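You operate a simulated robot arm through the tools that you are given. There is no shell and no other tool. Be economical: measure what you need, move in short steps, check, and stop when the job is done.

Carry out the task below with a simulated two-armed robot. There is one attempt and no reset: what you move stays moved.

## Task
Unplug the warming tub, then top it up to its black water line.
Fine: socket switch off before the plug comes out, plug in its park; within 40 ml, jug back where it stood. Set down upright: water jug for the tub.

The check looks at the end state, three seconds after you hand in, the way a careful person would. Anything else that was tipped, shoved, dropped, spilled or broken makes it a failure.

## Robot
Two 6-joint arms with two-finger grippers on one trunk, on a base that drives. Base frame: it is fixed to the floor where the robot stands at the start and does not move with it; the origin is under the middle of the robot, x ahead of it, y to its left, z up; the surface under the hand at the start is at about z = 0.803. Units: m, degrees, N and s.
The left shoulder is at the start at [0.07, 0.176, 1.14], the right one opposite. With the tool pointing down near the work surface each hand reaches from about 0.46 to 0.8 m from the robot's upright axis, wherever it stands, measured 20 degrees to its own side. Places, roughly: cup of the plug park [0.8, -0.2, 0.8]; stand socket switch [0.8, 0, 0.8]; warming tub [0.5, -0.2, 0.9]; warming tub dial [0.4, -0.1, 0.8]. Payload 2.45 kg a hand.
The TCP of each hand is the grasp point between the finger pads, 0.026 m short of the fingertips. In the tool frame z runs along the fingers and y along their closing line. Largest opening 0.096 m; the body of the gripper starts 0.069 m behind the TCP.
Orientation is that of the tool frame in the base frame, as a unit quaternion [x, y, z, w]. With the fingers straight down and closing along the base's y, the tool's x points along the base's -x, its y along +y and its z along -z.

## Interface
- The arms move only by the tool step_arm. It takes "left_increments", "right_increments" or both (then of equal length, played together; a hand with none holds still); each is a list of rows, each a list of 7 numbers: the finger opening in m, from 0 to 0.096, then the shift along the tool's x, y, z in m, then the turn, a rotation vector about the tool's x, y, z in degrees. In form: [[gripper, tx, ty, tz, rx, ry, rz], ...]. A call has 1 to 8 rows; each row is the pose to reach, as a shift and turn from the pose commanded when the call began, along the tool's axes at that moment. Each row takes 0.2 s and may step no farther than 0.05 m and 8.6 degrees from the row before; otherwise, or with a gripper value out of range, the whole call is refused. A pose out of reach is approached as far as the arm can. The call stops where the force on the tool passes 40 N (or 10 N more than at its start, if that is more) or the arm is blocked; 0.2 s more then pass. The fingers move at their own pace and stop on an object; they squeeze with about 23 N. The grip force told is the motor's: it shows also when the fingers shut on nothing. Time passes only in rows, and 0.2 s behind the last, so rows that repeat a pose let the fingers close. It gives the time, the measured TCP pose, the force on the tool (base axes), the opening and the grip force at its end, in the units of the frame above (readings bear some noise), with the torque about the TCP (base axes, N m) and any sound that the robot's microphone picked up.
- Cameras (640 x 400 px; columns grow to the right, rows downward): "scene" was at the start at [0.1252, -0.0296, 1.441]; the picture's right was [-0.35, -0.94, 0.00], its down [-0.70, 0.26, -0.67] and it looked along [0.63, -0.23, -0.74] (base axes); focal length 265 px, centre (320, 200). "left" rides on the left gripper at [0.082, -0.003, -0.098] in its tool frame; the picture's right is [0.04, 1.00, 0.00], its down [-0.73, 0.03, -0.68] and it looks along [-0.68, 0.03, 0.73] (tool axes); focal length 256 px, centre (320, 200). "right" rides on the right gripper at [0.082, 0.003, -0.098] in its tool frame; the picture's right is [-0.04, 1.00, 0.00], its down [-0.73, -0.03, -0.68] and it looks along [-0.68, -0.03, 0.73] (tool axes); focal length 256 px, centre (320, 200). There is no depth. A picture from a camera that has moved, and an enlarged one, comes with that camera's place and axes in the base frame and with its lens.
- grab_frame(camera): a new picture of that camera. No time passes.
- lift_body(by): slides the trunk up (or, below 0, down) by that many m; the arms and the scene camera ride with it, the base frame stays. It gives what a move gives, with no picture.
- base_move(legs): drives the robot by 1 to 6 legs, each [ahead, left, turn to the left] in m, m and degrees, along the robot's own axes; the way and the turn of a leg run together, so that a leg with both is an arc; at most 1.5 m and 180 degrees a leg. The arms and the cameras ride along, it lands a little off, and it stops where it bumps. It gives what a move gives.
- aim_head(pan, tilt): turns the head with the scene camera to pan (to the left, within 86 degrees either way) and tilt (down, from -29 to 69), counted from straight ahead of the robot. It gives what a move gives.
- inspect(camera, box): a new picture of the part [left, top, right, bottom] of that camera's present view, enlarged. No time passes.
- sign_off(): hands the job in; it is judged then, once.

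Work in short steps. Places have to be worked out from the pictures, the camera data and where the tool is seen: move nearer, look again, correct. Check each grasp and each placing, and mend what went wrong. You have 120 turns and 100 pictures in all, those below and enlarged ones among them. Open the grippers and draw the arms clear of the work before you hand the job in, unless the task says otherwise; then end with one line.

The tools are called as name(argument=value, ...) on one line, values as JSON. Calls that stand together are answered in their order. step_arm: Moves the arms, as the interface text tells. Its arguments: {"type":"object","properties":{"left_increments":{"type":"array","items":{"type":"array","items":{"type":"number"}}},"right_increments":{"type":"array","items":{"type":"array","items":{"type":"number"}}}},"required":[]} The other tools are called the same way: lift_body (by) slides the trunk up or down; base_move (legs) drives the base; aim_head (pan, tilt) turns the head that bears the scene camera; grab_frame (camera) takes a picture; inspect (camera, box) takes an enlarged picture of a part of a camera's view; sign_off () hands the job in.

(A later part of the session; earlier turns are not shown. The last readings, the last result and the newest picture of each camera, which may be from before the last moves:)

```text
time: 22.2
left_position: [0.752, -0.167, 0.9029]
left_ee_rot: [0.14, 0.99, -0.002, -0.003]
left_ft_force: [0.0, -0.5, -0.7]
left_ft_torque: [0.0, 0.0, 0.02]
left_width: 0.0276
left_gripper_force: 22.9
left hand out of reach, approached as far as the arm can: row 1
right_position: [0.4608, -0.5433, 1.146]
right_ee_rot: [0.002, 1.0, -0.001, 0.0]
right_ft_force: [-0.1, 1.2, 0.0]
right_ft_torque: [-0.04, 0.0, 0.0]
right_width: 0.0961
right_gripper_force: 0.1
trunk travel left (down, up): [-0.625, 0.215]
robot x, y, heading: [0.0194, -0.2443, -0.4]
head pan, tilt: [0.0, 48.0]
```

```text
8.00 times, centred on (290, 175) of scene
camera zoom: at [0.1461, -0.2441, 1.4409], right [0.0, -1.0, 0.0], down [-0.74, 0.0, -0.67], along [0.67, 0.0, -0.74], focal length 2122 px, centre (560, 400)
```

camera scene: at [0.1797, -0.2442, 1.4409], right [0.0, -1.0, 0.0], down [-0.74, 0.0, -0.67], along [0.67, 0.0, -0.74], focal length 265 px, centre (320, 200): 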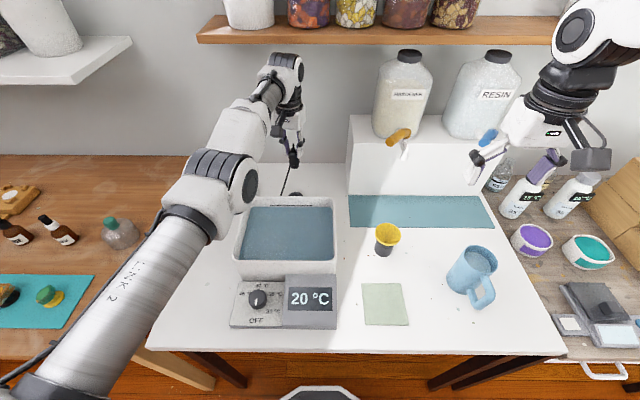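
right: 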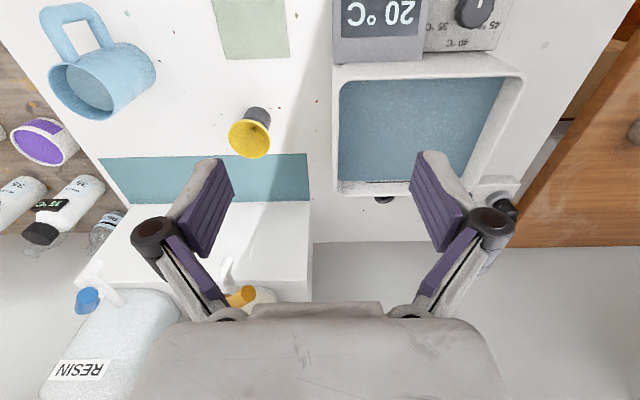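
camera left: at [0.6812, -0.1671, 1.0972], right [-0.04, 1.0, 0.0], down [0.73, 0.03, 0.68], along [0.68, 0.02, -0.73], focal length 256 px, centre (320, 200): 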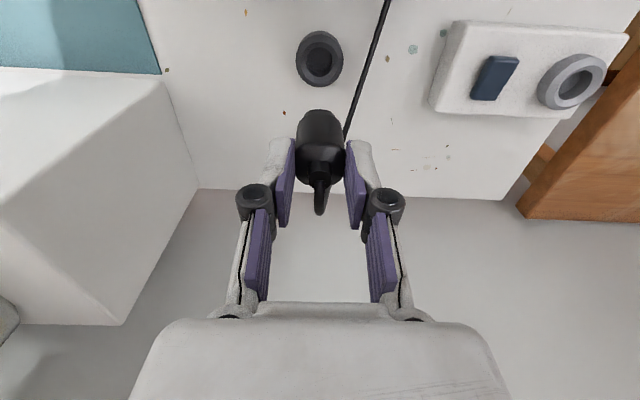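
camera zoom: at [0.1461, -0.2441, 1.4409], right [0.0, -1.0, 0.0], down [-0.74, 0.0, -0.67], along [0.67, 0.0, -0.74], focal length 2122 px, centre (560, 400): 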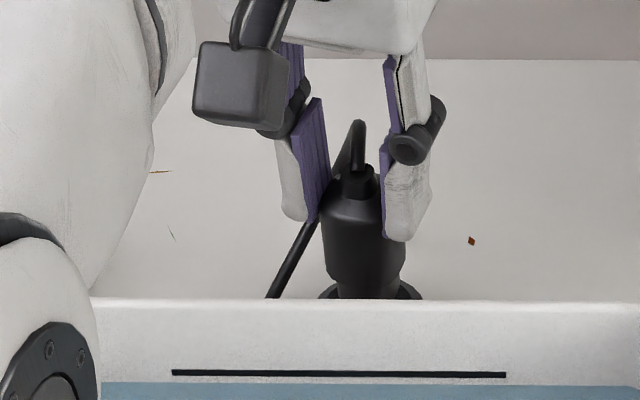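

The nose is just above the cup. I check centering in the hand camera before inserting.

inspect(camera="left", box=[260, 30, 380, 105])

```text
5.33 times, centred on (320, 68) of left
camera zoom: at [0.6732, -0.1458, 1.0017], right [0.24, 0.97, 0.0], down [0.72, -0.18, 0.68], along [0.65, -0.16, -0.74], focal length 1365 px, centre (320, 907)
```

zoom: 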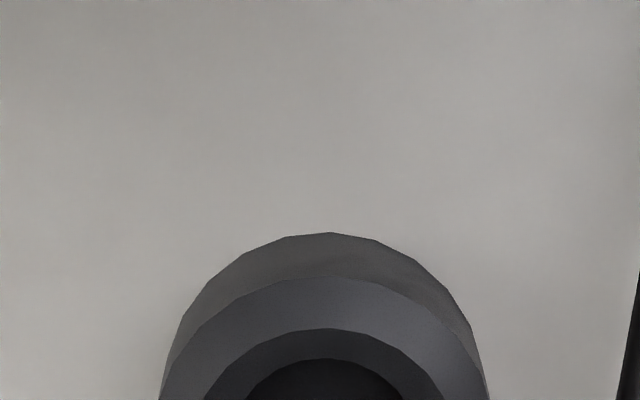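

Laterally centred; along x the cup centre looks about 4 mm nearer than the plug. I try a small move toward the robot.

step_arm(left_increments=[[0.0, 0.005, -0.001, 0.0, 0, 0, 0], [0.0, 0.005, -0.001, 0.0, 0, 0, 0]])

```text
time: 22.8
left_position: [0.7508, -0.1672, 0.9046]
left_ee_rot: [0.141, 0.99, -0.001, -0.002]
left_ft_force: [-0.7, -0.8, -0.4]
left_ft_torque: [0.01, -0.01, 0.02]
left_width: 0.0276
left_gripper_force: 22.7
left hand out of reach, approached as far as the arm can: row 1, 2
right_position: [0.4614, -0.5414, 1.1467]
right_ee_rot: [0.002, 1.0, 0.0, 0.0]
right_ft_force: [0.7, 0.8, -0.4]
right_ft_torque: [-0.01, 0.02, -0.03]
right_width: 0.0962
right_gripper_force: 0.1
trunk travel left (down, up): [-0.625, 0.215]
robot x, y, heading: [0.0129, -0.2443, 0.1]
head pan, tilt: [0.0, 48.0]
```

Still limited inward, so I nudge the base back 5 mm.

base_move(legs=[[-0.005, 0, 0]])

inspect(camera="left", box=[240, 20, 400, 120])

inspect(camera="scene", box=[250, 150, 330, 200])

```text
time: 23.6
left_position: [0.7467, -0.1658, 0.9024]
left_ee_rot: [0.142, 0.99, -0.001, -0.003]
left_ft_force: [-0.1, -0.4, 0.4]
left_ft_torque: [-0.03, 0.0, 0.01]
left_width: 0.0277
left_gripper_force: 22.5
right_position: [0.4581, -0.5418, 1.1468]
right_ee_rot: [0.002, 1.0, 0.0, 0.0]
right_ft_force: [0.6, -0.2, -0.2]
right_ft_torque: [-0.04, 0.02, 0.0]
right_width: 0.0963
right_gripper_force: 0.0
trunk travel left (down, up): [-0.625, 0.215]
robot x, y, heading: [0.0122, -0.241, -0.1]
head pan, tilt: [0.0, 48.0]
```

```text
4.00 times, centred on (320, 70) of left
camera zoom: at [0.6689, -0.147, 1.0013], right [0.24, 0.97, 0.0], down [0.72, -0.18, 0.67], along [0.65, -0.16, -0.74], focal length 1024 px, centre (320, 720)
```

zoom: 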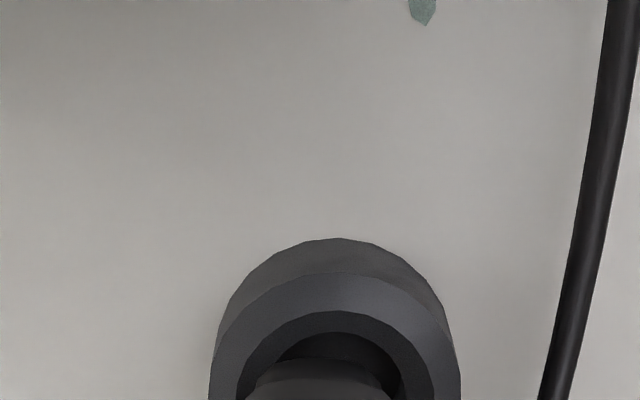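

```text
8.00 times, centred on (290, 175) of scene
camera zoom: at [0.1425, -0.2441, 1.4407], right [0.0, -1.0, 0.0], down [-0.74, 0.0, -0.67], along [0.67, 0.0, -0.74], focal length 2122 px, centre (560, 400)
```

zoom: 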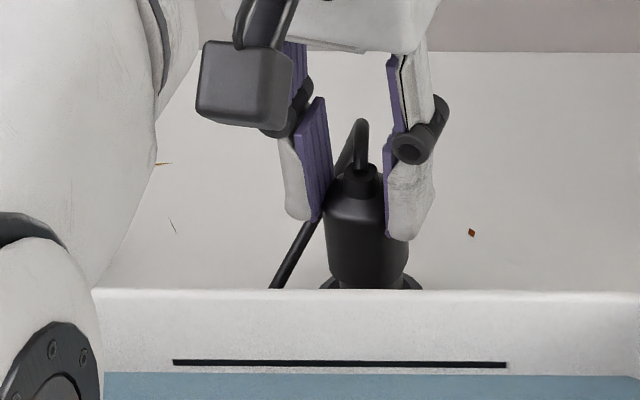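

The plug is now within about 3 mm; the cup's centre is slightly to the image right, so I shift 2.5 mm and lower gently.

step_arm(left_increments=[[0.0, 0, 0.0025, 0.0, 0, 0, 0], [0.0, 0, 0.0025, 0.008, 0, 0, 0], [0.0, 0, 0.0025, 0.014, 0, 0, 0], [0.0, 0, 0.0025, 0.02, 0, 0, 0], [0.0, 0, 0.0025, 0.025, 0, 0, 0]])

inspect(camera="scene", box=[250, 150, 330, 200])

inspect(camera="left", box=[240, 20, 400, 120])

```text
time: 24.8
left_position: [0.7458, -0.1645, 0.8807]
left_ee_rot: [0.141, 0.99, -0.002, 0.0]
left_ft_force: [3.9, 2.0, 16.2]
left_ft_torque: [0.02, -0.19, 0.06]
left_width: 0.0279
left_gripper_force: 23.1
right_position: [0.4546, -0.5421, 1.147]
right_ee_rot: [0.003, 1.0, -0.001, 0.001]
right_ft_force: [-0.9, 0.2, -0.1]
right_ft_torque: [-0.01, 0.0, 0.02]
right_width: 0.096
right_gripper_force: 0.0
trunk travel left (down, up): [-0.625, 0.215]
robot x, y, heading: [0.0131, -0.2414, -0.4]
head pan, tilt: [0.0, 48.0]
```

```text
8.00 times, centred on (290, 175) of scene
camera zoom: at [0.139, -0.244, 1.4412], right [0.0, -1.0, 0.0], down [-0.74, 0.0, -0.67], along [0.67, 0.0, -0.74], focal length 2122 px, centre (560, 400)
```

zoom: 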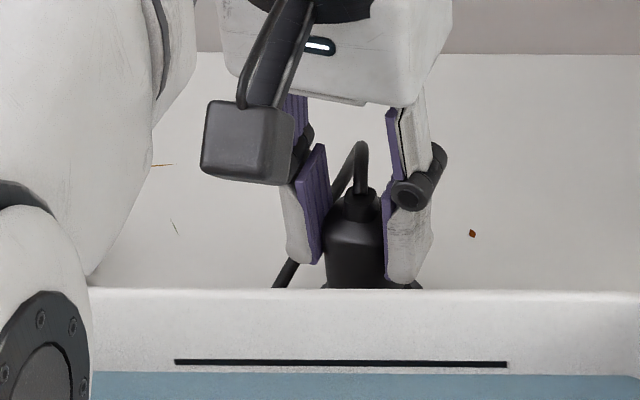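

```text
4.00 times, centred on (320, 70) of left
camera zoom: at [0.6675, -0.1449, 0.9787], right [0.24, 0.97, 0.0], down [0.71, -0.17, 0.68], along [0.66, -0.16, -0.73], focal length 1024 px, centre (320, 720)
```

zoom: 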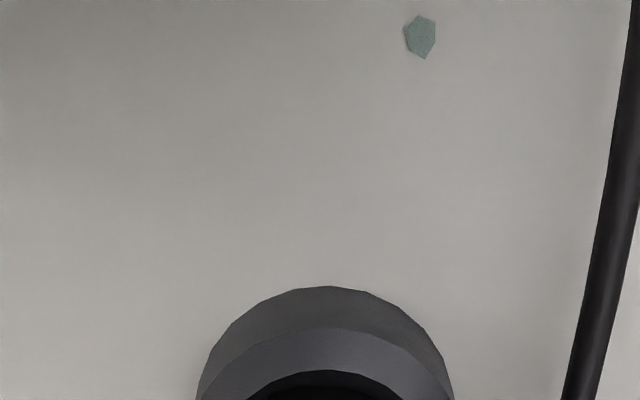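

Contact force is 16 N at the same TCP height as when it sat in the socket. To tell seated from resting on the rim, I ease 2 mm up and wiggle sideways to read lateral forces.

step_arm(left_increments=[[0.0, 0, 0, -0.002, 0, 0, 0], [0.0, 0, 0.006, -0.002, 0, 0, 0]])

step_arm(left_increments=[[0.0, 0, -0.006, 0, 0, 0, 0], [0.0, 0, -0.012, 0, 0, 0, 0]])

```text
time: 25.4
left_position: [0.7463, -0.1621, 0.8807]
left_ee_rot: [0.142, 0.99, -0.001, -0.003]
left_ft_force: [-3.7, -9.4, 7.0]
left_ft_torque: [-0.45, 0.26, 0.02]
left_width: 0.0276
left_gripper_force: 23.5
right_position: [0.4543, -0.5432, 1.1469]
right_ee_rot: [0.002, 1.0, 0.001, 0.001]
right_ft_force: [-0.9, 0.3, -0.6]
right_ft_torque: [-0.01, 0.03, -0.02]
right_width: 0.096
right_gripper_force: 0.0
trunk travel left (down, up): [-0.625, 0.215]
robot x, y, heading: [0.0088, -0.2412, -0.5]
head pan, tilt: [0.0, 48.0]
```

```text
time: 26.0
left_position: [0.7423, -0.1705, 0.8811]
left_ee_rot: [0.141, 0.99, 0.0, -0.001]
left_ft_force: [-0.2, 1.3, 4.2]
left_ft_torque: [0.07, -0.04, 0.03]
left_width: 0.0275
left_gripper_force: 23.1
right_position: [0.4556, -0.5427, 1.1475]
right_ee_rot: [0.001, 1.0, -0.001, 0.0]
right_ft_force: [-0.2, 1.2, 1.0]
right_ft_torque: [0.02, 0.01, 0.0]
right_width: 0.0958
right_gripper_force: 0.0
trunk travel left (down, up): [-0.625, 0.215]
robot x, y, heading: [0.0126, -0.2389, -0.1]
head pan, tilt: [0.0, 48.0]
```

The nose has about 8 mm of play, so it's only in the mouth of a tapered hole. Forces hint that the centre is toward +x and near y≈-0.1665. I lift 5 mm, go to [0.749, -0.1665] and press down again.

step_arm(left_increments=[[0.0, 0, 0, -0.006, 0, 0, 0], [0.0, -0.0053, 0.0057, -0.006, 0, 0, 0], [0.0, -0.0053, 0.0057, 0.0, 0, 0, 0], [0.0, -0.0053, 0.0057, 0.005, 0, 0, 0], [0.0, -0.0053, 0.0057, 0.009, 0, 0, 0], [0.0, -0.0053, 0.0057, 0.012, 0, 0, 0]])

```text
time: 27.4
left_position: [0.7445, -0.1633, 0.874]
left_ee_rot: [0.14, 0.99, 0.0, 0.0]
left_ft_force: [3.5, 0.0, 17.6]
left_ft_torque: [-0.08, -0.14, -0.01]
left_width: 0.0274
left_gripper_force: 23.0
left hand out of reach, approached as far as the arm can: row 2, 3, 4, 5, 6
right_position: [0.4541, -0.5433, 1.1477]
right_ee_rot: [0.002, 1.0, 0.0, 0.0]
right_ft_force: [-0.4, 0.2, -0.1]
right_ft_torque: [0.0, 0.01, -0.02]
right_width: 0.0962
right_gripper_force: 0.0
trunk travel left (down, up): [-0.625, 0.215]
robot x, y, heading: [0.0081, -0.2404, -0.3]
head pan, tilt: [0.0, 48.0]
```

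It went 7 mm deeper, with the cup still pushing +x. I ease up 4 mm and nudge the base forward 4 mm, then press again.

step_arm(left_increments=[[0.0, 0, 0, -0.006, 0, 0, 0]])

base_move(legs=[[0.004, 0, 0]])

step_arm(left_increments=[[0.0, 0, 0, 0.004, 0, 0, 0], [0.0, 0, 0, 0.008, 0, 0, 0], [0.0, 0, 0, 0.011, 0, 0, 0], [0.0, 0, 0, 0.014, 0, 0, 0]])

```text
time: 27.8
left_position: [0.7441, -0.1625, 0.8751]
left_ee_rot: [0.141, 0.99, -0.001, -0.004]
left_ft_force: [0.1, -0.5, -1.2]
left_ft_torque: [0.02, 0.01, 0.01]
left_width: 0.0276
left_gripper_force: 23.1
right_position: [0.4562, -0.5415, 1.1446]
right_ee_rot: [0.003, 1.0, 0.0, -0.001]
right_ft_force: [0.4, 0.7, -0.1]
right_ft_torque: [0.01, 0.0, -0.02]
right_width: 0.0959
right_gripper_force: 0.0
trunk travel left (down, up): [-0.625, 0.215]
robot x, y, heading: [0.0093, -0.2443, 0.0]
head pan, tilt: [0.0, 48.0]
```

```text
time: 28.5
left_position: [0.7478, -0.1628, 0.879]
left_ee_rot: [0.141, 0.99, -0.001, -0.001]
left_ft_force: [0.3, 0.1, 0.1]
left_ft_torque: [0.04, -0.02, -0.02]
left_width: 0.0276
left_gripper_force: 23.4
right_position: [0.458, -0.5424, 1.148]
right_ee_rot: [0.001, 1.0, 0.0, 0.0]
right_ft_force: [-0.6, 0.1, 1.3]
right_ft_torque: [0.03, -0.01, 0.03]
right_width: 0.0962
right_gripper_force: 0.0
trunk travel left (down, up): [-0.625, 0.215]
robot x, y, heading: [0.0175, -0.2432, -0.2]
head pan, tilt: [0.0, 48.0]
```

```text
time: 29.5
left_position: [0.7493, -0.1632, 0.8637]
left_ee_rot: [0.141, 0.99, 0.0, -0.002]
left_ft_force: [-0.2, -0.1, -0.4]
left_ft_torque: [-0.02, 0.0, -0.02]
left_width: 0.0272
left_gripper_force: 22.9
right_position: [0.4608, -0.5419, 1.1475]
right_ee_rot: [0.002, 1.0, -0.001, 0.0]
right_ft_force: [0.5, 0.3, 0.0]
right_ft_torque: [-0.03, 0.03, 0.0]
right_width: 0.0961
right_gripper_force: 0.0
trunk travel left (down, up): [-0.625, 0.215]
robot x, y, heading: [0.0163, -0.2432, 0.1]
head pan, tilt: [0.0, 48.0]
```

It slid down freely to 0.864 with no force, so it's entering the hole. I keep lowering until it bottoms.

step_arm(left_increments=[[0.0, 0, 0, 0.004, 0, 0, 0], [0.0, 0, 0, 0.007, 0, 0, 0], [0.0, 0, 0, 0.01, 0, 0, 0], [0.0, 0, 0, 0.013, 0, 0, 0]])

inspect(camera="scene", box=[250, 150, 330, 200])

```text
time: 30.5
left_position: [0.746, -0.1631, 0.8541]
left_ee_rot: [0.141, 0.99, -0.001, -0.001]
left_ft_force: [0.2, 0.5, 16.1]
left_ft_torque: [-0.05, -0.08, -0.01]
left_width: 0.0274
left_gripper_force: 23.0
right_position: [0.4574, -0.5426, 1.1467]
right_ee_rot: [0.001, 1.0, -0.001, 0.001]
right_ft_force: [0.6, -0.3, 0.7]
right_ft_torque: [0.02, 0.01, -0.01]
right_width: 0.0963
right_gripper_force: 0.0
trunk travel left (down, up): [-0.625, 0.215]
robot x, y, heading: [0.0129, -0.2389, -0.1]
head pan, tilt: [0.0, 48.0]
```

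```text
8.00 times, centred on (290, 175) of scene
camera zoom: at [0.1421, -0.2443, 1.4413], right [0.0, -1.0, 0.0], down [-0.74, 0.0, -0.67], along [0.67, 0.0, -0.74], focal length 2122 px, centre (560, 400)
```

zoom: 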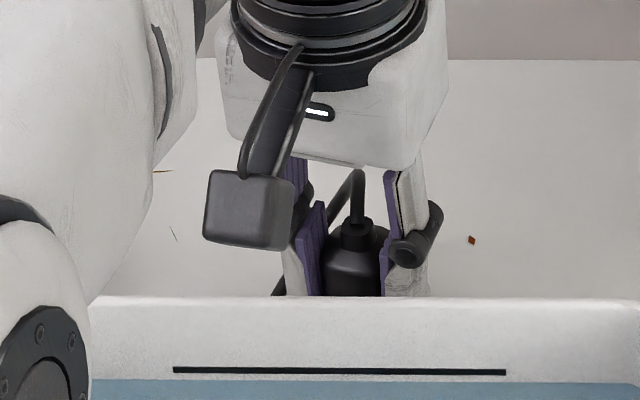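

It bottomed with a purely vertical force. I release gently and rise to look.

step_arm(left_increments=[[0.0, 0, 0, -0.002, 0, 0, 0], [0.04, 0, 0, -0.002, 0, 0, 0], [0.06, 0, 0, -0.002, 0, 0, 0], [0.06, 0, 0, -0.002, 0, 0, 0], [0.06, 0, 0, -0.04, 0, 0, 0], [0.06, 0, 0, -0.085, 0, 0, 0], [0.06, 0, 0, -0.12, 0, 0, 0]])

grab_frame(camera="left")

inspect(camera="scene", box=[250, 150, 330, 200])

```text
time: 32.1
left_position: [0.75, -0.1612, 0.97]
left_ee_rot: [0.141, 0.99, -0.001, -0.003]
left_ft_force: [-0.1, -0.6, -0.2]
left_ft_torque: [-0.01, 0.0, 0.0]
left_width: 0.0599
left_gripper_force: 0.1
right_position: [0.4594, -0.5424, 1.1469]
right_ee_rot: [0.002, 1.0, -0.001, 0.0]
right_ft_force: [0.9, 0.2, -0.3]
right_ft_torque: [0.0, -0.01, 0.03]
right_width: 0.0959
right_gripper_force: 0.1
trunk travel left (down, up): [-0.625, 0.215]
robot x, y, heading: [0.016, -0.2418, -0.1]
head pan, tilt: [0.0, 48.0]
```

```text
59 pictures are left
camera left: at [0.6709, -0.1424, 1.0688], right [0.24, 0.97, 0.0], down [0.72, -0.18, 0.68], along [0.66, -0.16, -0.74], focal length 256 px, centre (320, 200)
```

left: 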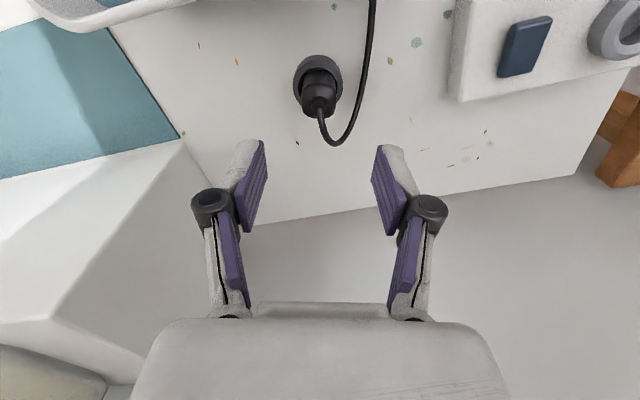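

```text
8.00 times, centred on (290, 175) of scene
camera zoom: at [0.1445, -0.2441, 1.4409], right [0.0, -1.0, 0.0], down [-0.74, 0.0, -0.67], along [0.67, 0.0, -0.74], focal length 2122 px, centre (560, 400)
```

zoom: 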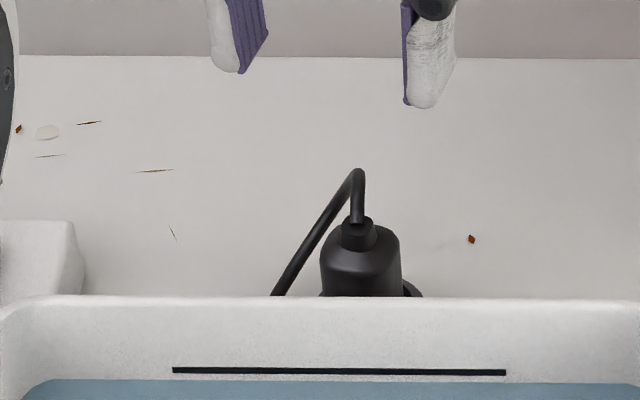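

The plug stands upright in its park. I raise and retract the left arm away from the tub, then survey the tub and jug.

step_arm(left_increments=[[0.06, 0.0, 0.0, -0.05, 0, 0, 0], [0.06, 0.01, 0.03, -0.1, 0, 0, -5], [0.06, 0.03, 0.07, -0.14, 0, 0, -10], [0.06, 0.05, 0.11, -0.16, 0, 0, -16], [0.06, 0.08, 0.15, -0.17, 0, 0, -16], [0.06, 0.11, 0.19, -0.18, 0, 0, -16], [0.06, 0.14, 0.23, -0.18, 0, 0, -16], [0.06, 0.17, 0.27, -0.18, 0, 0, -16]])

aim_head(pan=-12, tilt=55)

grab_frame(camera="scene")

grab_frame(camera="right")

```text
refused: row 2 steps farther than a row can; nothing moved
```

```text
time: 32.8
left_position: [0.7497, -0.1608, 0.97]
left_ee_rot: [0.141, 0.99, -0.001, -0.002]
left_ft_force: [0.3, -0.2, 0.4]
left_ft_torque: [-0.01, 0.04, -0.03]
left_width: 0.0601
left_gripper_force: 0.0
right_position: [0.4601, -0.542, 1.1457]
right_ee_rot: [0.002, 1.0, 0.0, 0.0]
right_ft_force: [-0.3, 0.2, -1.0]
right_ft_torque: [0.02, 0.0, 0.0]
right_width: 0.0961
right_gripper_force: 0.0
trunk travel left (down, up): [-0.625, 0.215]
robot x, y, heading: [0.0136, -0.2419, -0.1]
head pan, tilt: [-12.0, 55.0]
```

```text
57 pictures are left
camera scene: at [0.1367, -0.259, 1.4317], right [-0.21, -0.98, 0.0], down [-0.8, 0.17, -0.57], along [0.56, -0.12, -0.82], focal length 265 px, centre (320, 200)
```

scene: 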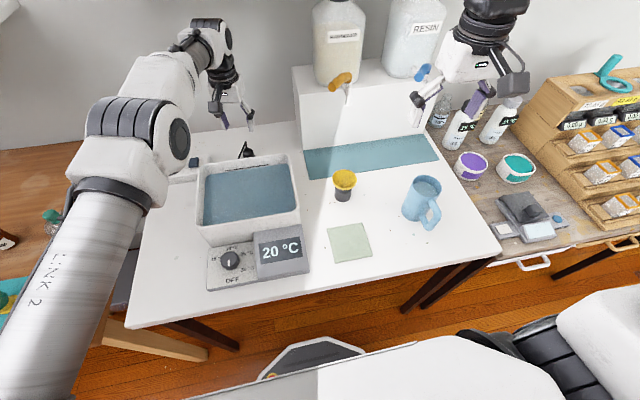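

```text
56 pictures are left
camera right: at [0.377, -0.5376, 1.2448], right [0.04, 1.0, 0.0], down [0.73, -0.03, 0.68], along [0.68, -0.03, -0.73], focal length 256 px, centre (320, 200)
```

right: 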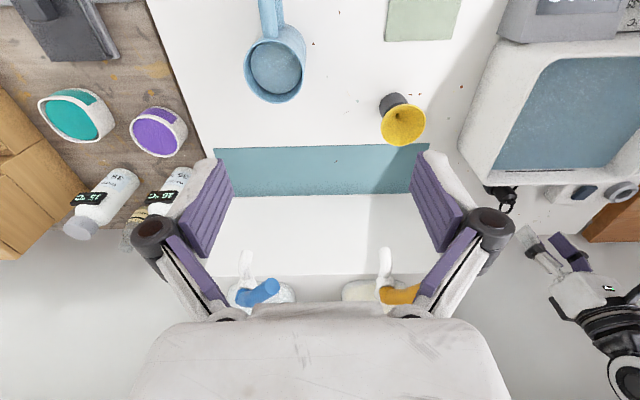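

I'll retract the left arm with smaller steps, and zoom the right camera onto the jug.

step_arm(left_increments=[[0.06, 0.0, 0.0, -0.045, 0, 0, 0], [0.06, 0.0, 0.01, -0.09, 0, 0, -4], [0.06, 0.01, 0.03, -0.125, 0, 0, -8], [0.06, 0.02, 0.07, -0.14, 0, 0, -12], [0.06, 0.03, 0.11, -0.15, 0, 0, -16], [0.06, 0.04, 0.15, -0.16, 0, 0, -16], [0.06, 0.05, 0.19, -0.16, 0, 0, -16], [0.06, 0.06, 0.23, -0.16, 0, 0, -16]])

inspect(camera="right", box=[210, 0, 370, 100])

grab_frame(camera="scene")

inspect(camera="scene", box=[360, 150, 480, 225])

```text
time: 34.6
left_position: [0.7401, 0.0748, 1.1253]
left_ee_rot: [0.001, 1.0, -0.001, -0.003]
left_ft_force: [-0.3, 1.3, 0.7]
left_ft_torque: [-0.02, -0.02, -0.02]
left_width: 0.06
left_gripper_force: 0.0
left hand out of reach, approached as far as the arm can: row 2, 3, 4, 5, 6, 7, 8
right_position: [0.4588, -0.5401, 1.1473]
right_ee_rot: [0.002, 1.0, -0.002, 0.001]
right_ft_force: [-0.1, 0.4, 0.3]
right_ft_torque: [-0.02, -0.05, -0.03]
right_width: 0.096
right_gripper_force: 0.0
trunk travel left (down, up): [-0.625, 0.215]
robot x, y, heading: [0.0162, -0.2399, -0.1]
head pan, tilt: [-12.0, 55.0]
```

```text
4.00 times, centred on (290, 50) of right
camera zoom: at [0.3758, -0.5361, 1.2456], right [0.04, 1.0, 0.0], down [0.73, -0.03, 0.68], along [0.68, -0.03, -0.73], focal length 1024 px, centre (440, 800)
```

zoom: 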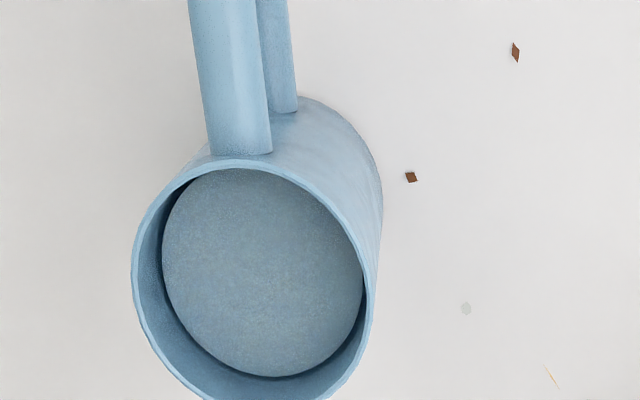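

```text
54 pictures are left
camera scene: at [0.1353, -0.2574, 1.4319], right [-0.21, -0.98, 0.0], down [-0.8, 0.17, -0.57], along [0.56, -0.12, -0.82], focal length 265 px, centre (320, 200)
```

scene: 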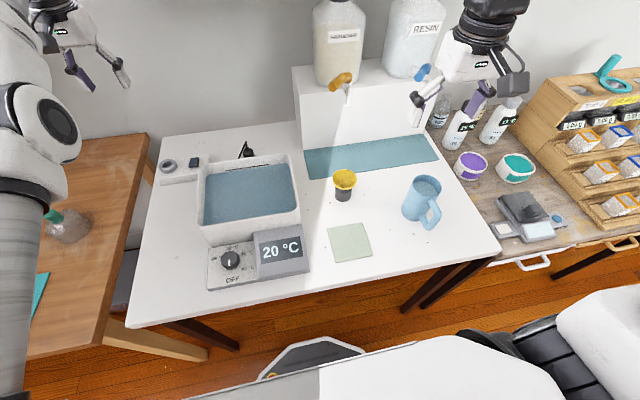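

```text
5.33 times, centred on (420, 188) of scene
camera zoom: at [0.1353, -0.2574, 1.4319], right [-0.21, -0.98, 0.0], down [-0.8, 0.17, -0.57], along [0.56, -0.12, -0.82], focal length 1414 px, centre (-213, 267)
```

zoom: 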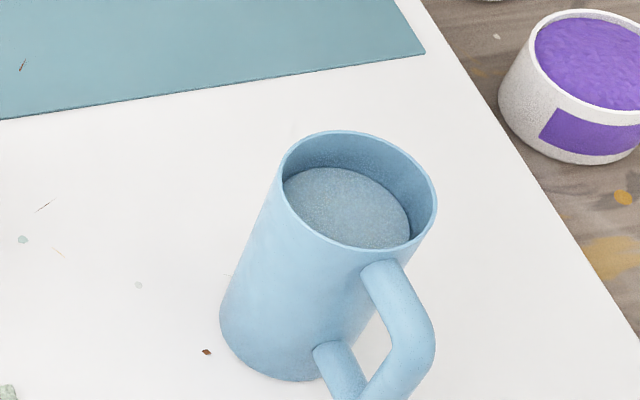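

Plug is parked and the left arm is clear. Jug: axis ≈ [0.468, -0.595], rim z ≈ 0.925, ø ≈ 70 mm, handle pointing at the robot. Plan: grip its body with the tool pitched 50° forward (palm over the handle), then pour into the tub by rolling left. First I pitch the tool above the jug.

step_arm(right_increments=[[0.096, 0, -0.01, 0, 0, -8.4, 0], [0.096, 0, -0.02, 0, 0, -16.8, 0], [0.096, -0.0, -0.03, 0.01, 0, -25.2, 0], [0.096, -0.005, -0.04, 0.02, 0, -33.6, 0], [0.096, -0.009, -0.05, 0.03, 0, -42, 0], [0.096, -0.009, -0.055, 0.04, 0, -50, 0]])

grab_frame(camera="right")

grab_frame(camera="scene")

```text
time: 36.0
left_position: [0.7418, 0.0709, 1.1263]
left_ee_rot: [0.002, 1.0, 0.0, -0.004]
left_ft_force: [0.3, -0.2, -1.1]
left_ft_torque: [0.01, 0.03, -0.02]
left_width: 0.0598
left_gripper_force: 0.1
right_position: [0.4995, -0.581, 1.0754]
right_ee_rot: [0.002, 0.907, 0.0, 0.422]
right_ft_force: [-0.2, -0.2, -0.3]
right_ft_torque: [0.01, 0.01, 0.0]
right_width: 0.0958
right_gripper_force: 0.0
right hand out of reach, approached as far as the arm can: row 1, 2, 3, 4, 5, 6
trunk travel left (down, up): [-0.625, 0.215]
robot x, y, heading: [0.0113, -0.2391, -0.1]
head pan, tilt: [-12.0, 55.0]
```

```text
52 pictures are left
camera right: at [0.3718, -0.5762, 1.0767], right [0.03, 1.0, 0.03], down [-0.05, -0.03, 1.0], along [1.0, -0.03, 0.05], focal length 256 px, centre (320, 200)
```

right: 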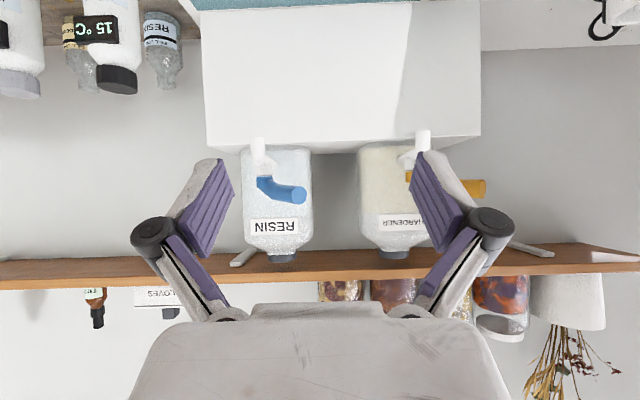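

```text
51 pictures are left
camera scene: at [0.1366, -0.261, 1.4317], right [-0.21, -0.98, 0.0], down [-0.8, 0.17, -0.57], along [0.56, -0.12, -0.82], focal length 265 px, centre (320, 200)
```

scene: 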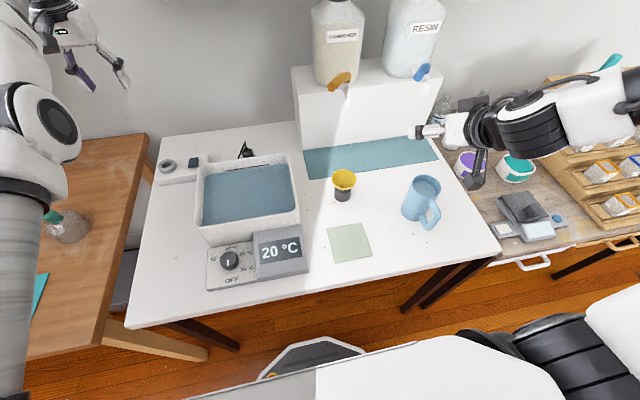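

The pitch is right, but the arm is at its inner limit (x stuck at 0.50). I back the base 8 cm to get room.

base_move(legs=[[-0.08, 0, 0]])

step_arm(right_increments=[[0.096, 0, 0, 0, 0, 0, 0]])

```text
time: 37.1
left_position: [0.6631, 0.0727, 1.126]
left_ee_rot: [0.001, 1.0, -0.001, -0.003]
left_ft_force: [-0.7, -0.3, 0.4]
left_ft_torque: [0.0, -0.06, 0.0]
left_width: 0.0602
left_gripper_force: 0.0
right_position: [0.4227, -0.5797, 1.0778]
right_ee_rot: [0.002, 0.906, -0.002, 0.423]
right_ft_force: [-0.3, -0.5, 0.3]
right_ft_torque: [0.01, 0.02, 0.0]
right_width: 0.0959
right_gripper_force: 0.0
trunk travel left (down, up): [-0.625, 0.215]
robot x, y, heading: [-0.0659, -0.2371, -0.2]
head pan, tilt: [-12.0, 55.0]
```

```text
time: 37.5
left_position: [0.6665, 0.0728, 1.1239]
left_ee_rot: [0.002, 1.0, -0.001, -0.004]
left_ft_force: [0.3, 0.2, -0.9]
left_ft_torque: [0.01, -0.02, -0.02]
left_width: 0.0599
left_gripper_force: 0.1
right_position: [0.4258, -0.5796, 1.0764]
right_ee_rot: [0.001, 0.906, 0.0, 0.422]
right_ft_force: [0.2, 0.3, 0.7]
right_ft_torque: [0.0, 0.0, 0.01]
right_width: 0.0958
right_gripper_force: 0.1
trunk travel left (down, up): [-0.625, 0.215]
robot x, y, heading: [-0.0659, -0.2419, -0.2]
head pan, tilt: [-12.0, 55.0]
```

Now I move to a pre-grasp about 11 cm above the grasp pose, centred on the jug, and check alignment.

step_arm(right_increments=[[0.096, 0.01, -0.005, 0.03, 0, 0, 0], [0.096, 0.02, -0.01, 0.06, 0, 0, 0], [0.096, 0.0313, -0.0155, 0.0824, 0, 0, 0]])

inspect(camera="scene", box=[360, 110, 520, 210])

```text
time: 38.3
left_position: [0.6625, 0.0703, 1.1276]
left_ee_rot: [0.002, 1.0, 0.0, -0.002]
left_ft_force: [-0.8, -0.8, 0.5]
left_ft_torque: [0.03, -0.02, 0.01]
left_width: 0.06
left_gripper_force: 0.0
right_position: [0.4604, -0.6043, 1.0093]
right_ee_rot: [0.001, 0.907, 0.0, 0.421]
right_ft_force: [0.3, 0.6, -1.0]
right_ft_torque: [0.02, -0.04, 0.0]
right_width: 0.0958
right_gripper_force: 0.0
right hand out of reach, approached as far as the arm can: row 3
trunk travel left (down, up): [-0.625, 0.215]
robot x, y, heading: [-0.0641, -0.2376, -0.6]
head pan, tilt: [-12.0, 55.0]
```

```text
4.00 times, centred on (440, 160) of scene
camera zoom: at [0.0567, -0.261, 1.4318], right [-0.21, -0.98, 0.0], down [-0.8, 0.17, -0.57], along [0.56, -0.12, -0.82], focal length 1061 px, centre (-160, 360)
```

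zoom: 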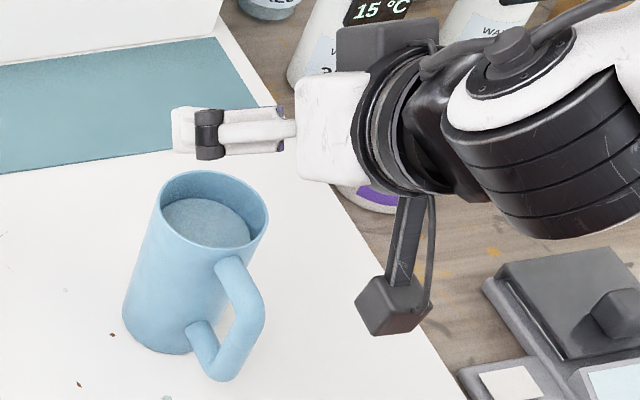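

TCP projects where expected; the jug axis from here is ≈[0.460, -0.592], so I use [0.463, -0.593]. I lower until the tips are just at rim level, then check straddling.

step_arm(right_increments=[[0.096, 0.015, 0.0115, 0.013, 0, 0, 0], [0.096, 0.0435, 0.0115, 0.0402, 0, 0, 0]])

inspect(camera="scene", box=[360, 120, 520, 220])

```text
time: 38.9
left_position: [0.6627, 0.0691, 1.1269]
left_ee_rot: [0.002, 1.0, 0.001, -0.002]
left_ft_force: [0.2, -0.7, 0.8]
left_ft_torque: [0.06, -0.02, 0.01]
left_width: 0.06
left_gripper_force: 0.0
right_position: [0.447, -0.6273, 0.981]
right_ee_rot: [0.002, 0.906, 0.0, 0.423]
right_ft_force: [0.1, -0.3, -0.3]
right_ft_torque: [0.04, -0.07, 0.03]
right_width: 0.0962
right_gripper_force: 0.1
right hand out of reach, approached as far as the arm can: row 1, 2
trunk travel left (down, up): [-0.625, 0.215]
robot x, y, heading: [-0.0638, -0.2418, -0.3]
head pan, tilt: [-12.0, 55.0]
```

```text
4.00 times, centred on (440, 170) of scene
camera zoom: at [0.0575, -0.263, 1.4317], right [-0.21, -0.98, 0.0], down [-0.8, 0.17, -0.57], along [0.56, -0.12, -0.82], focal length 1061 px, centre (-160, 320)
```

zoom: 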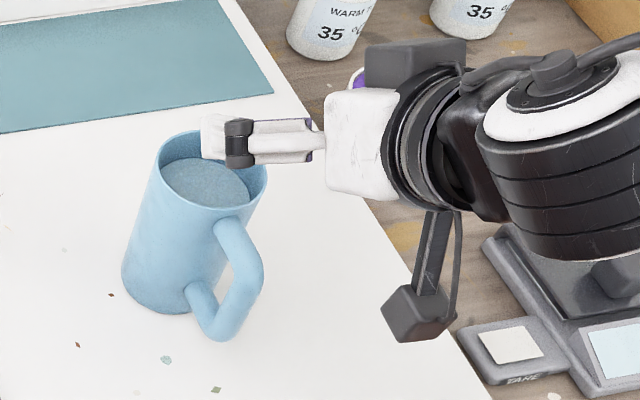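

The arm is too folded here (inner limit pushes it outward). I rise a bit and back the base 12 cm more.

step_arm(right_increments=[[0.096, -0.031, 0.0, -0.0257, 0, 0, 0]])

base_move(legs=[[-0.12, 0, 0]])

step_arm(right_increments=[[0.096, 0.0, 0.0, 0.0, 0, 0, 0]])

```text
time: 39.3
left_position: [0.6628, 0.0728, 1.126]
left_ee_rot: [0.001, 1.0, -0.001, -0.003]
left_ft_force: [-0.5, 1.1, -0.4]
left_ft_torque: [-0.03, -0.03, -0.03]
left_width: 0.06
left_gripper_force: 0.0
right_position: [0.4468, -0.6224, 1.0226]
right_ee_rot: [0.001, 0.906, -0.001, 0.423]
right_ft_force: [0.4, -0.2, 0.5]
right_ft_torque: [-0.02, -0.03, -0.01]
right_width: 0.0959
right_gripper_force: 0.0
trunk travel left (down, up): [-0.625, 0.215]
robot x, y, heading: [-0.0678, -0.2411, -0.4]
head pan, tilt: [-12.0, 55.0]
```

```text
time: 40.5
left_position: [0.5461, 0.0717, 1.1246]
left_ee_rot: [0.004, 1.0, -0.001, -0.003]
left_ft_force: [0.2, 0.5, 0.3]
left_ft_torque: [0.03, -0.02, -0.03]
left_width: 0.06
left_gripper_force: 0.1
right_position: [0.33, -0.6233, 1.0218]
right_ee_rot: [0.002, 0.907, -0.001, 0.422]
right_ft_force: [-0.2, -0.6, 1.0]
right_ft_torque: [-0.01, 0.0, 0.02]
right_width: 0.0959
right_gripper_force: 0.1
trunk travel left (down, up): [-0.625, 0.215]
robot x, y, heading: [-0.1796, -0.2394, -0.2]
head pan, tilt: [-12.0, 55.0]
```

```text
time: 40.9
left_position: [0.5469, 0.0727, 1.1242]
left_ee_rot: [0.002, 1.0, -0.001, -0.004]
left_ft_force: [-0.2, -0.3, -0.7]
left_ft_torque: [0.03, 0.05, -0.01]
left_width: 0.0601
left_gripper_force: 0.1
right_position: [0.331, -0.6224, 1.0215]
right_ee_rot: [0.002, 0.907, -0.001, 0.422]
right_ft_force: [0.9, 0.5, -0.4]
right_ft_torque: [0.0, -0.02, 0.02]
right_width: 0.096
right_gripper_force: 0.0
trunk travel left (down, up): [-0.625, 0.215]
robot x, y, heading: [-0.1818, -0.2388, -0.2]
head pan, tilt: [-12.0, 55.0]
```

Now to the pre-grasp at [0.463, -0.593, 1.0].

step_arm(right_increments=[[0.096, -0.0172, 0.0075, 0.0286, 0, 0, 0], [0.096, -0.0344, 0.015, 0.0573, 0, 0, 0], [0.096, -0.0516, 0.0225, 0.086, 0, 0, 0], [0.096, -0.0688, 0.03, 0.1146, 0, 0, 0]])

inspect(camera="scene", box=[360, 80, 520, 180])

```text
time: 41.9
left_position: [0.5495, 0.0752, 1.1213]
left_ee_rot: [0.002, 1.0, -0.003, -0.006]
left_ft_force: [0.9, 1.3, -0.6]
left_ft_torque: [-0.05, 0.08, 0.0]
left_width: 0.0599
left_gripper_force: 0.0
right_position: [0.4616, -0.6053, 1.0358]
right_ee_rot: [0.006, 0.913, -0.013, 0.407]
right_ft_force: [-0.2, -0.1, 0.4]
right_ft_torque: [0.0, 0.05, -0.04]
right_width: 0.0957
right_gripper_force: 0.1
right hand out of reach, approached as far as the arm can: row 2, 3, 4
trunk travel left (down, up): [-0.625, 0.215]
robot x, y, heading: [-0.1843, -0.2403, -0.0]
head pan, tilt: [-12.0, 55.0]
```

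```text
4.00 times, centred on (440, 130) of scene
camera zoom: at [-0.056, -0.2543, 1.4313], right [-0.21, -0.98, 0.0], down [-0.8, 0.17, -0.57], along [0.56, -0.12, -0.82], focal length 1061 px, centre (-160, 480)
```

zoom: 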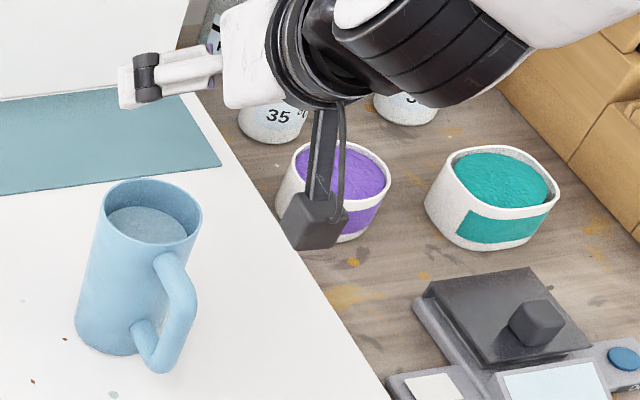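

The pitched pose seems limited from below (wrist height) rather than by distance, so lowering the trunk should shift the whole workspace. I retreat the right hand up/back, raise the left hand, and then lower the trunk in stages.

step_arm(left_increments=[[0.06, 0, 0.0, -0.03, 0, 0, 0], [0.06, 0, 0.0, -0.06, 0, 0, 0], [0.06, 0, 0.0, -0.08, 0, 0, 0]], right_increments=[[0.096, -0.02, 0, -0.03, 0, 0, 0], [0.096, -0.03, 0, -0.06, 0, 0, 0], [0.096, -0.03, 0, -0.08, 0, 0, 0]])

lift_body(by=-0.06)

grab_frame(camera="scene")

```text
time: 42.7
left_position: [0.5231, 0.0675, 1.1913]
left_ee_rot: [0.002, 1.0, 0.001, -0.002]
left_ft_force: [-0.8, -1.2, -0.2]
left_ft_torque: [0.04, -0.05, 0.01]
left_width: 0.0601
left_gripper_force: 0.1
left hand out of reach, approached as far as the arm can: row 1, 2, 3
right_position: [0.4148, -0.6118, 1.1117]
right_ee_rot: [0.002, 0.906, 0.0, 0.423]
right_ft_force: [-0.8, 0.3, 0.0]
right_ft_torque: [0.03, -0.02, -0.02]
right_width: 0.096
right_gripper_force: 0.1
trunk travel left (down, up): [-0.625, 0.215]
robot x, y, heading: [-0.1766, -0.2403, -0.2]
head pan, tilt: [-12.0, 55.0]
```

```text
time: 43.7
left_position: [0.5242, 0.0677, 1.1306]
left_ee_rot: [0.003, 1.0, -0.001, -0.003]
left_ft_force: [-0.2, -0.4, 0.4]
left_ft_torque: [-0.02, 0.01, -0.01]
left_width: 0.0602
left_gripper_force: 0.0
right_position: [0.4155, -0.6117, 1.0522]
right_ee_rot: [0.002, 0.906, 0.0, 0.422]
right_ft_force: [0.3, -0.7, -0.4]
right_ft_torque: [-0.01, -0.02, 0.01]
right_width: 0.0963
right_gripper_force: 0.1
trunk travel left (down, up): [-0.565, 0.275]
robot x, y, heading: [-0.1835, -0.241, -0.4]
head pan, tilt: [-12.0, 55.0]
```

```text
47 pictures are left
camera scene: at [-0.0605, -0.2585, 1.3717], right [-0.21, -0.98, 0.0], down [-0.8, 0.17, -0.57], along [0.56, -0.12, -0.82], focal length 265 px, centre (320, 200)
```

scene: 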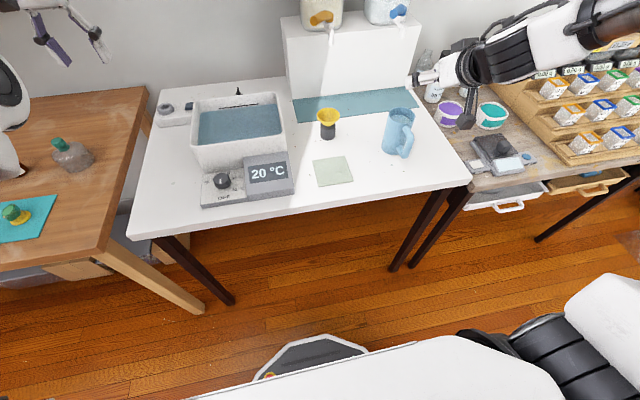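

The right forearm reaches around from the right near the sample rack. I pan the head right to judge its clearance before lowering further.

aim_head(pan=-60, tilt=25)

grab_frame(camera="scene")

```text
time: 44.9
left_position: [0.5249, 0.068, 1.1296]
left_ee_rot: [0.003, 1.0, -0.001, -0.003]
left_ft_force: [-0.2, 0.9, -1.0]
left_ft_torque: [0.0, 0.0, -0.04]
left_width: 0.0598
left_gripper_force: 0.0
right_position: [0.4158, -0.6104, 1.0521]
right_ee_rot: [0.002, 0.906, -0.001, 0.423]
right_ft_force: [-0.2, -0.4, 0.8]
right_ft_torque: [0.02, 0.02, -0.04]
right_width: 0.0963
right_gripper_force: 0.1
trunk travel left (down, up): [-0.565, 0.275]
robot x, y, heading: [-0.1833, -0.2404, -0.3]
head pan, tilt: [-60.0, 25.0]
```

```text
46 pictures are left
camera scene: at [-0.0848, -0.3231, 1.4156], right [-0.87, -0.5, 0.0], down [-0.21, 0.37, -0.91], along [0.45, -0.79, -0.42], focal length 265 px, centre (320, 200)
```

scene: 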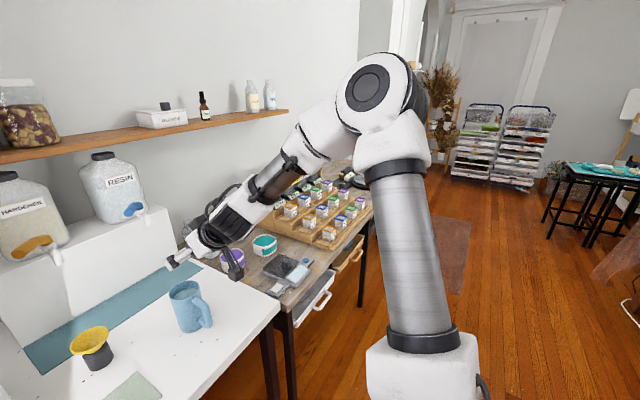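

The elbow is high and free, and the forearm comes down in line with the pitched tool, so the wrist is nearly straight (singular). Lowering the trunk flattens the forearm. I raise the hand relative to the trunk and lower further.

step_arm(right_increments=[[0.096, -0.03, 0, -0.03, 0, 0, 0], [0.096, -0.06, 0, -0.06, 0, 0, 0], [0.096, -0.08, 0, -0.08, 0, 0, 0]])

lift_body(by=-0.12)

grab_frame(camera="scene")

```text
time: 45.7
left_position: [0.5266, 0.0671, 1.1301]
left_ee_rot: [0.003, 1.0, -0.001, -0.004]
left_ft_force: [-0.1, -0.4, -0.3]
left_ft_torque: [-0.03, 0.04, 0.01]
left_width: 0.0599
left_gripper_force: 0.1
right_position: [0.4259, -0.6103, 1.1592]
right_ee_rot: [0.001, 0.906, -0.002, 0.423]
right_ft_force: [-0.3, 0.3, -0.6]
right_ft_torque: [-0.01, 0.02, 0.01]
right_width: 0.0961
right_gripper_force: 0.1
right hand out of reach, approached as far as the arm can: row 2, 3
trunk travel left (down, up): [-0.565, 0.275]
robot x, y, heading: [-0.1849, -0.2408, -0.1]
head pan, tilt: [-60.0, 25.0]
```

```text
time: 47.2
left_position: [0.5252, 0.0692, 1.0107]
left_ee_rot: [0.003, 1.0, 0.0, -0.003]
left_ft_force: [0.1, -0.4, -0.2]
left_ft_torque: [0.01, -0.02, 0.02]
left_width: 0.0601
left_gripper_force: 0.0
right_position: [0.4254, -0.6095, 1.041]
right_ee_rot: [0.003, 0.906, -0.002, 0.423]
right_ft_force: [0.5, 0.4, 0.4]
right_ft_torque: [-0.01, -0.03, 0.01]
right_width: 0.0959
right_gripper_force: 0.1
trunk travel left (down, up): [-0.445, 0.395]
robot x, y, heading: [-0.1817, -0.2431, -0.1]
head pan, tilt: [-60.0, 25.0]
```

```text
45 pictures are left
camera scene: at [-0.0851, -0.3231, 1.2958], right [-0.87, -0.5, 0.0], down [-0.21, 0.37, -0.91], along [0.45, -0.79, -0.42], focal length 265 px, centre (320, 200)
```

scene: 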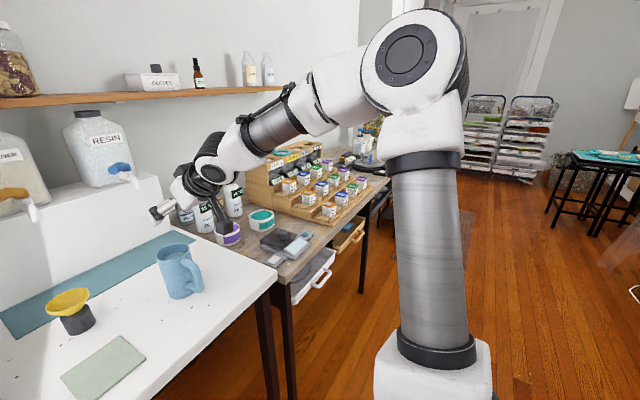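

Better posture. Now I move to pre-grasp [0.463, -0.593, 1.0].

step_arm(right_increments=[[0.096, 0.003, 0.008, 0.025, 0, 0, 0], [0.096, 0.007, 0.017, 0.0555, 0, 0, 0]])

aim_head(pan=-30, tilt=40)

grab_frame(camera="scene")

```text
time: 47.8
left_position: [0.5257, 0.0686, 1.0112]
left_ee_rot: [0.003, 1.0, -0.001, -0.004]
left_ft_force: [0.7, 0.0, 0.5]
left_ft_torque: [0.03, 0.01, -0.04]
left_width: 0.0599
left_gripper_force: 0.1
right_position: [0.4628, -0.5922, 0.9992]
right_ee_rot: [0.002, 0.906, -0.001, 0.422]
right_ft_force: [0.4, 0.3, 0.1]
right_ft_torque: [0.0, 0.02, 0.01]
right_width: 0.0959
right_gripper_force: 0.1
trunk travel left (down, up): [-0.445, 0.395]
robot x, y, heading: [-0.1813, -0.2421, -0.1]
head pan, tilt: [-60.0, 25.0]
```

```text
time: 48.7
left_position: [0.5249, 0.0688, 1.0118]
left_ee_rot: [0.002, 1.0, -0.001, -0.003]
left_ft_force: [-0.5, -0.2, 0.7]
left_ft_torque: [0.0, -0.01, 0.0]
left_width: 0.0602
left_gripper_force: 0.0
right_position: [0.4618, -0.5931, 0.9999]
right_ee_rot: [0.002, 0.907, -0.001, 0.422]
right_ft_force: [-0.4, 0.2, 0.5]
right_ft_torque: [-0.01, -0.02, 0.0]
right_width: 0.0963
right_gripper_force: 0.2
trunk travel left (down, up): [-0.445, 0.395]
robot x, y, heading: [-0.1809, -0.2378, -0.3]
head pan, tilt: [-30.0, 40.0]
```

```text
44 pictures are left
camera scene: at [-0.057, -0.286, 1.2724], right [-0.5, -0.86, 0.0], down [-0.56, 0.32, -0.77], along [0.66, -0.39, -0.64], focal length 265 px, centre (320, 200)
```

scene: 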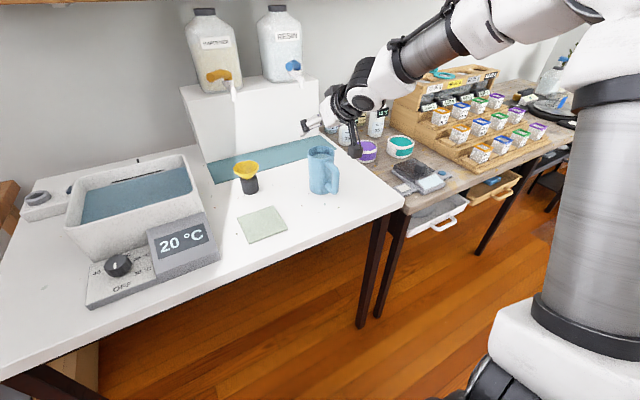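

Reached cleanly. One zoom to refine the jug's position against the hand.

inspect(camera="scene", box=[270, 100, 390, 205])

```text
3.81 times, centred on (330, 152) of scene
camera zoom: at [-0.057, -0.286, 1.2724], right [-0.5, -0.86, 0.0], down [-0.56, 0.32, -0.77], along [0.66, -0.39, -0.64], focal length 1010 px, centre (282, 381)
```

zoom: 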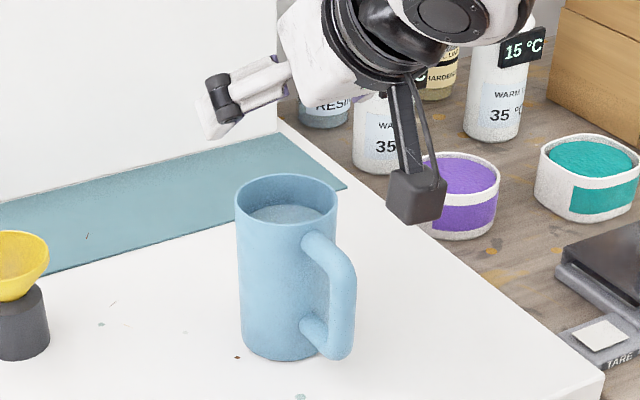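

Refined jug axis ≈ [0.469, -0.597], rim z ≈ 0.922. I descend to the grasp height (0.887) with the fingers open.

step_arm(right_increments=[[0.096, 0.02, -0.004, 0.024, 0, 0, 0], [0.096, 0.045, -0.004, 0.046, 0, 0, 0], [0.096, 0.065, -0.004, 0.063, 0, 0, 0], [0.096, 0.082, -0.004, 0.078, 0, 0, 0]])

inspect(camera="scene", box=[270, 100, 390, 205])

```text
time: 49.7
left_position: [0.5256, 0.0684, 1.01]
left_ee_rot: [0.003, 1.0, -0.001, -0.003]
left_ft_force: [0.6, -0.3, -0.9]
left_ft_torque: [-0.01, 0.02, 0.04]
left_width: 0.0602
left_gripper_force: 0.1
right_position: [0.47, -0.5987, 0.8872]
right_ee_rot: [0.003, 0.908, -0.003, 0.419]
right_ft_force: [-0.3, 0.1, 0.0]
right_ft_torque: [0.02, 0.0, -0.03]
right_width: 0.0958
right_gripper_force: 0.1
trunk travel left (down, up): [-0.445, 0.395]
robot x, y, heading: [-0.1834, -0.243, -0.1]
head pan, tilt: [-30.0, 40.0]
```

```text
3.81 times, centred on (330, 152) of scene
camera zoom: at [-0.0566, -0.2861, 1.2723], right [-0.5, -0.86, 0.0], down [-0.56, 0.32, -0.77], along [0.66, -0.39, -0.64], focal length 1010 px, centre (282, 381)
```

zoom: 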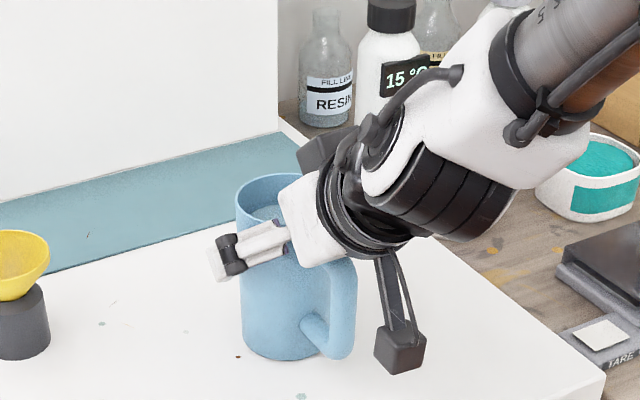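

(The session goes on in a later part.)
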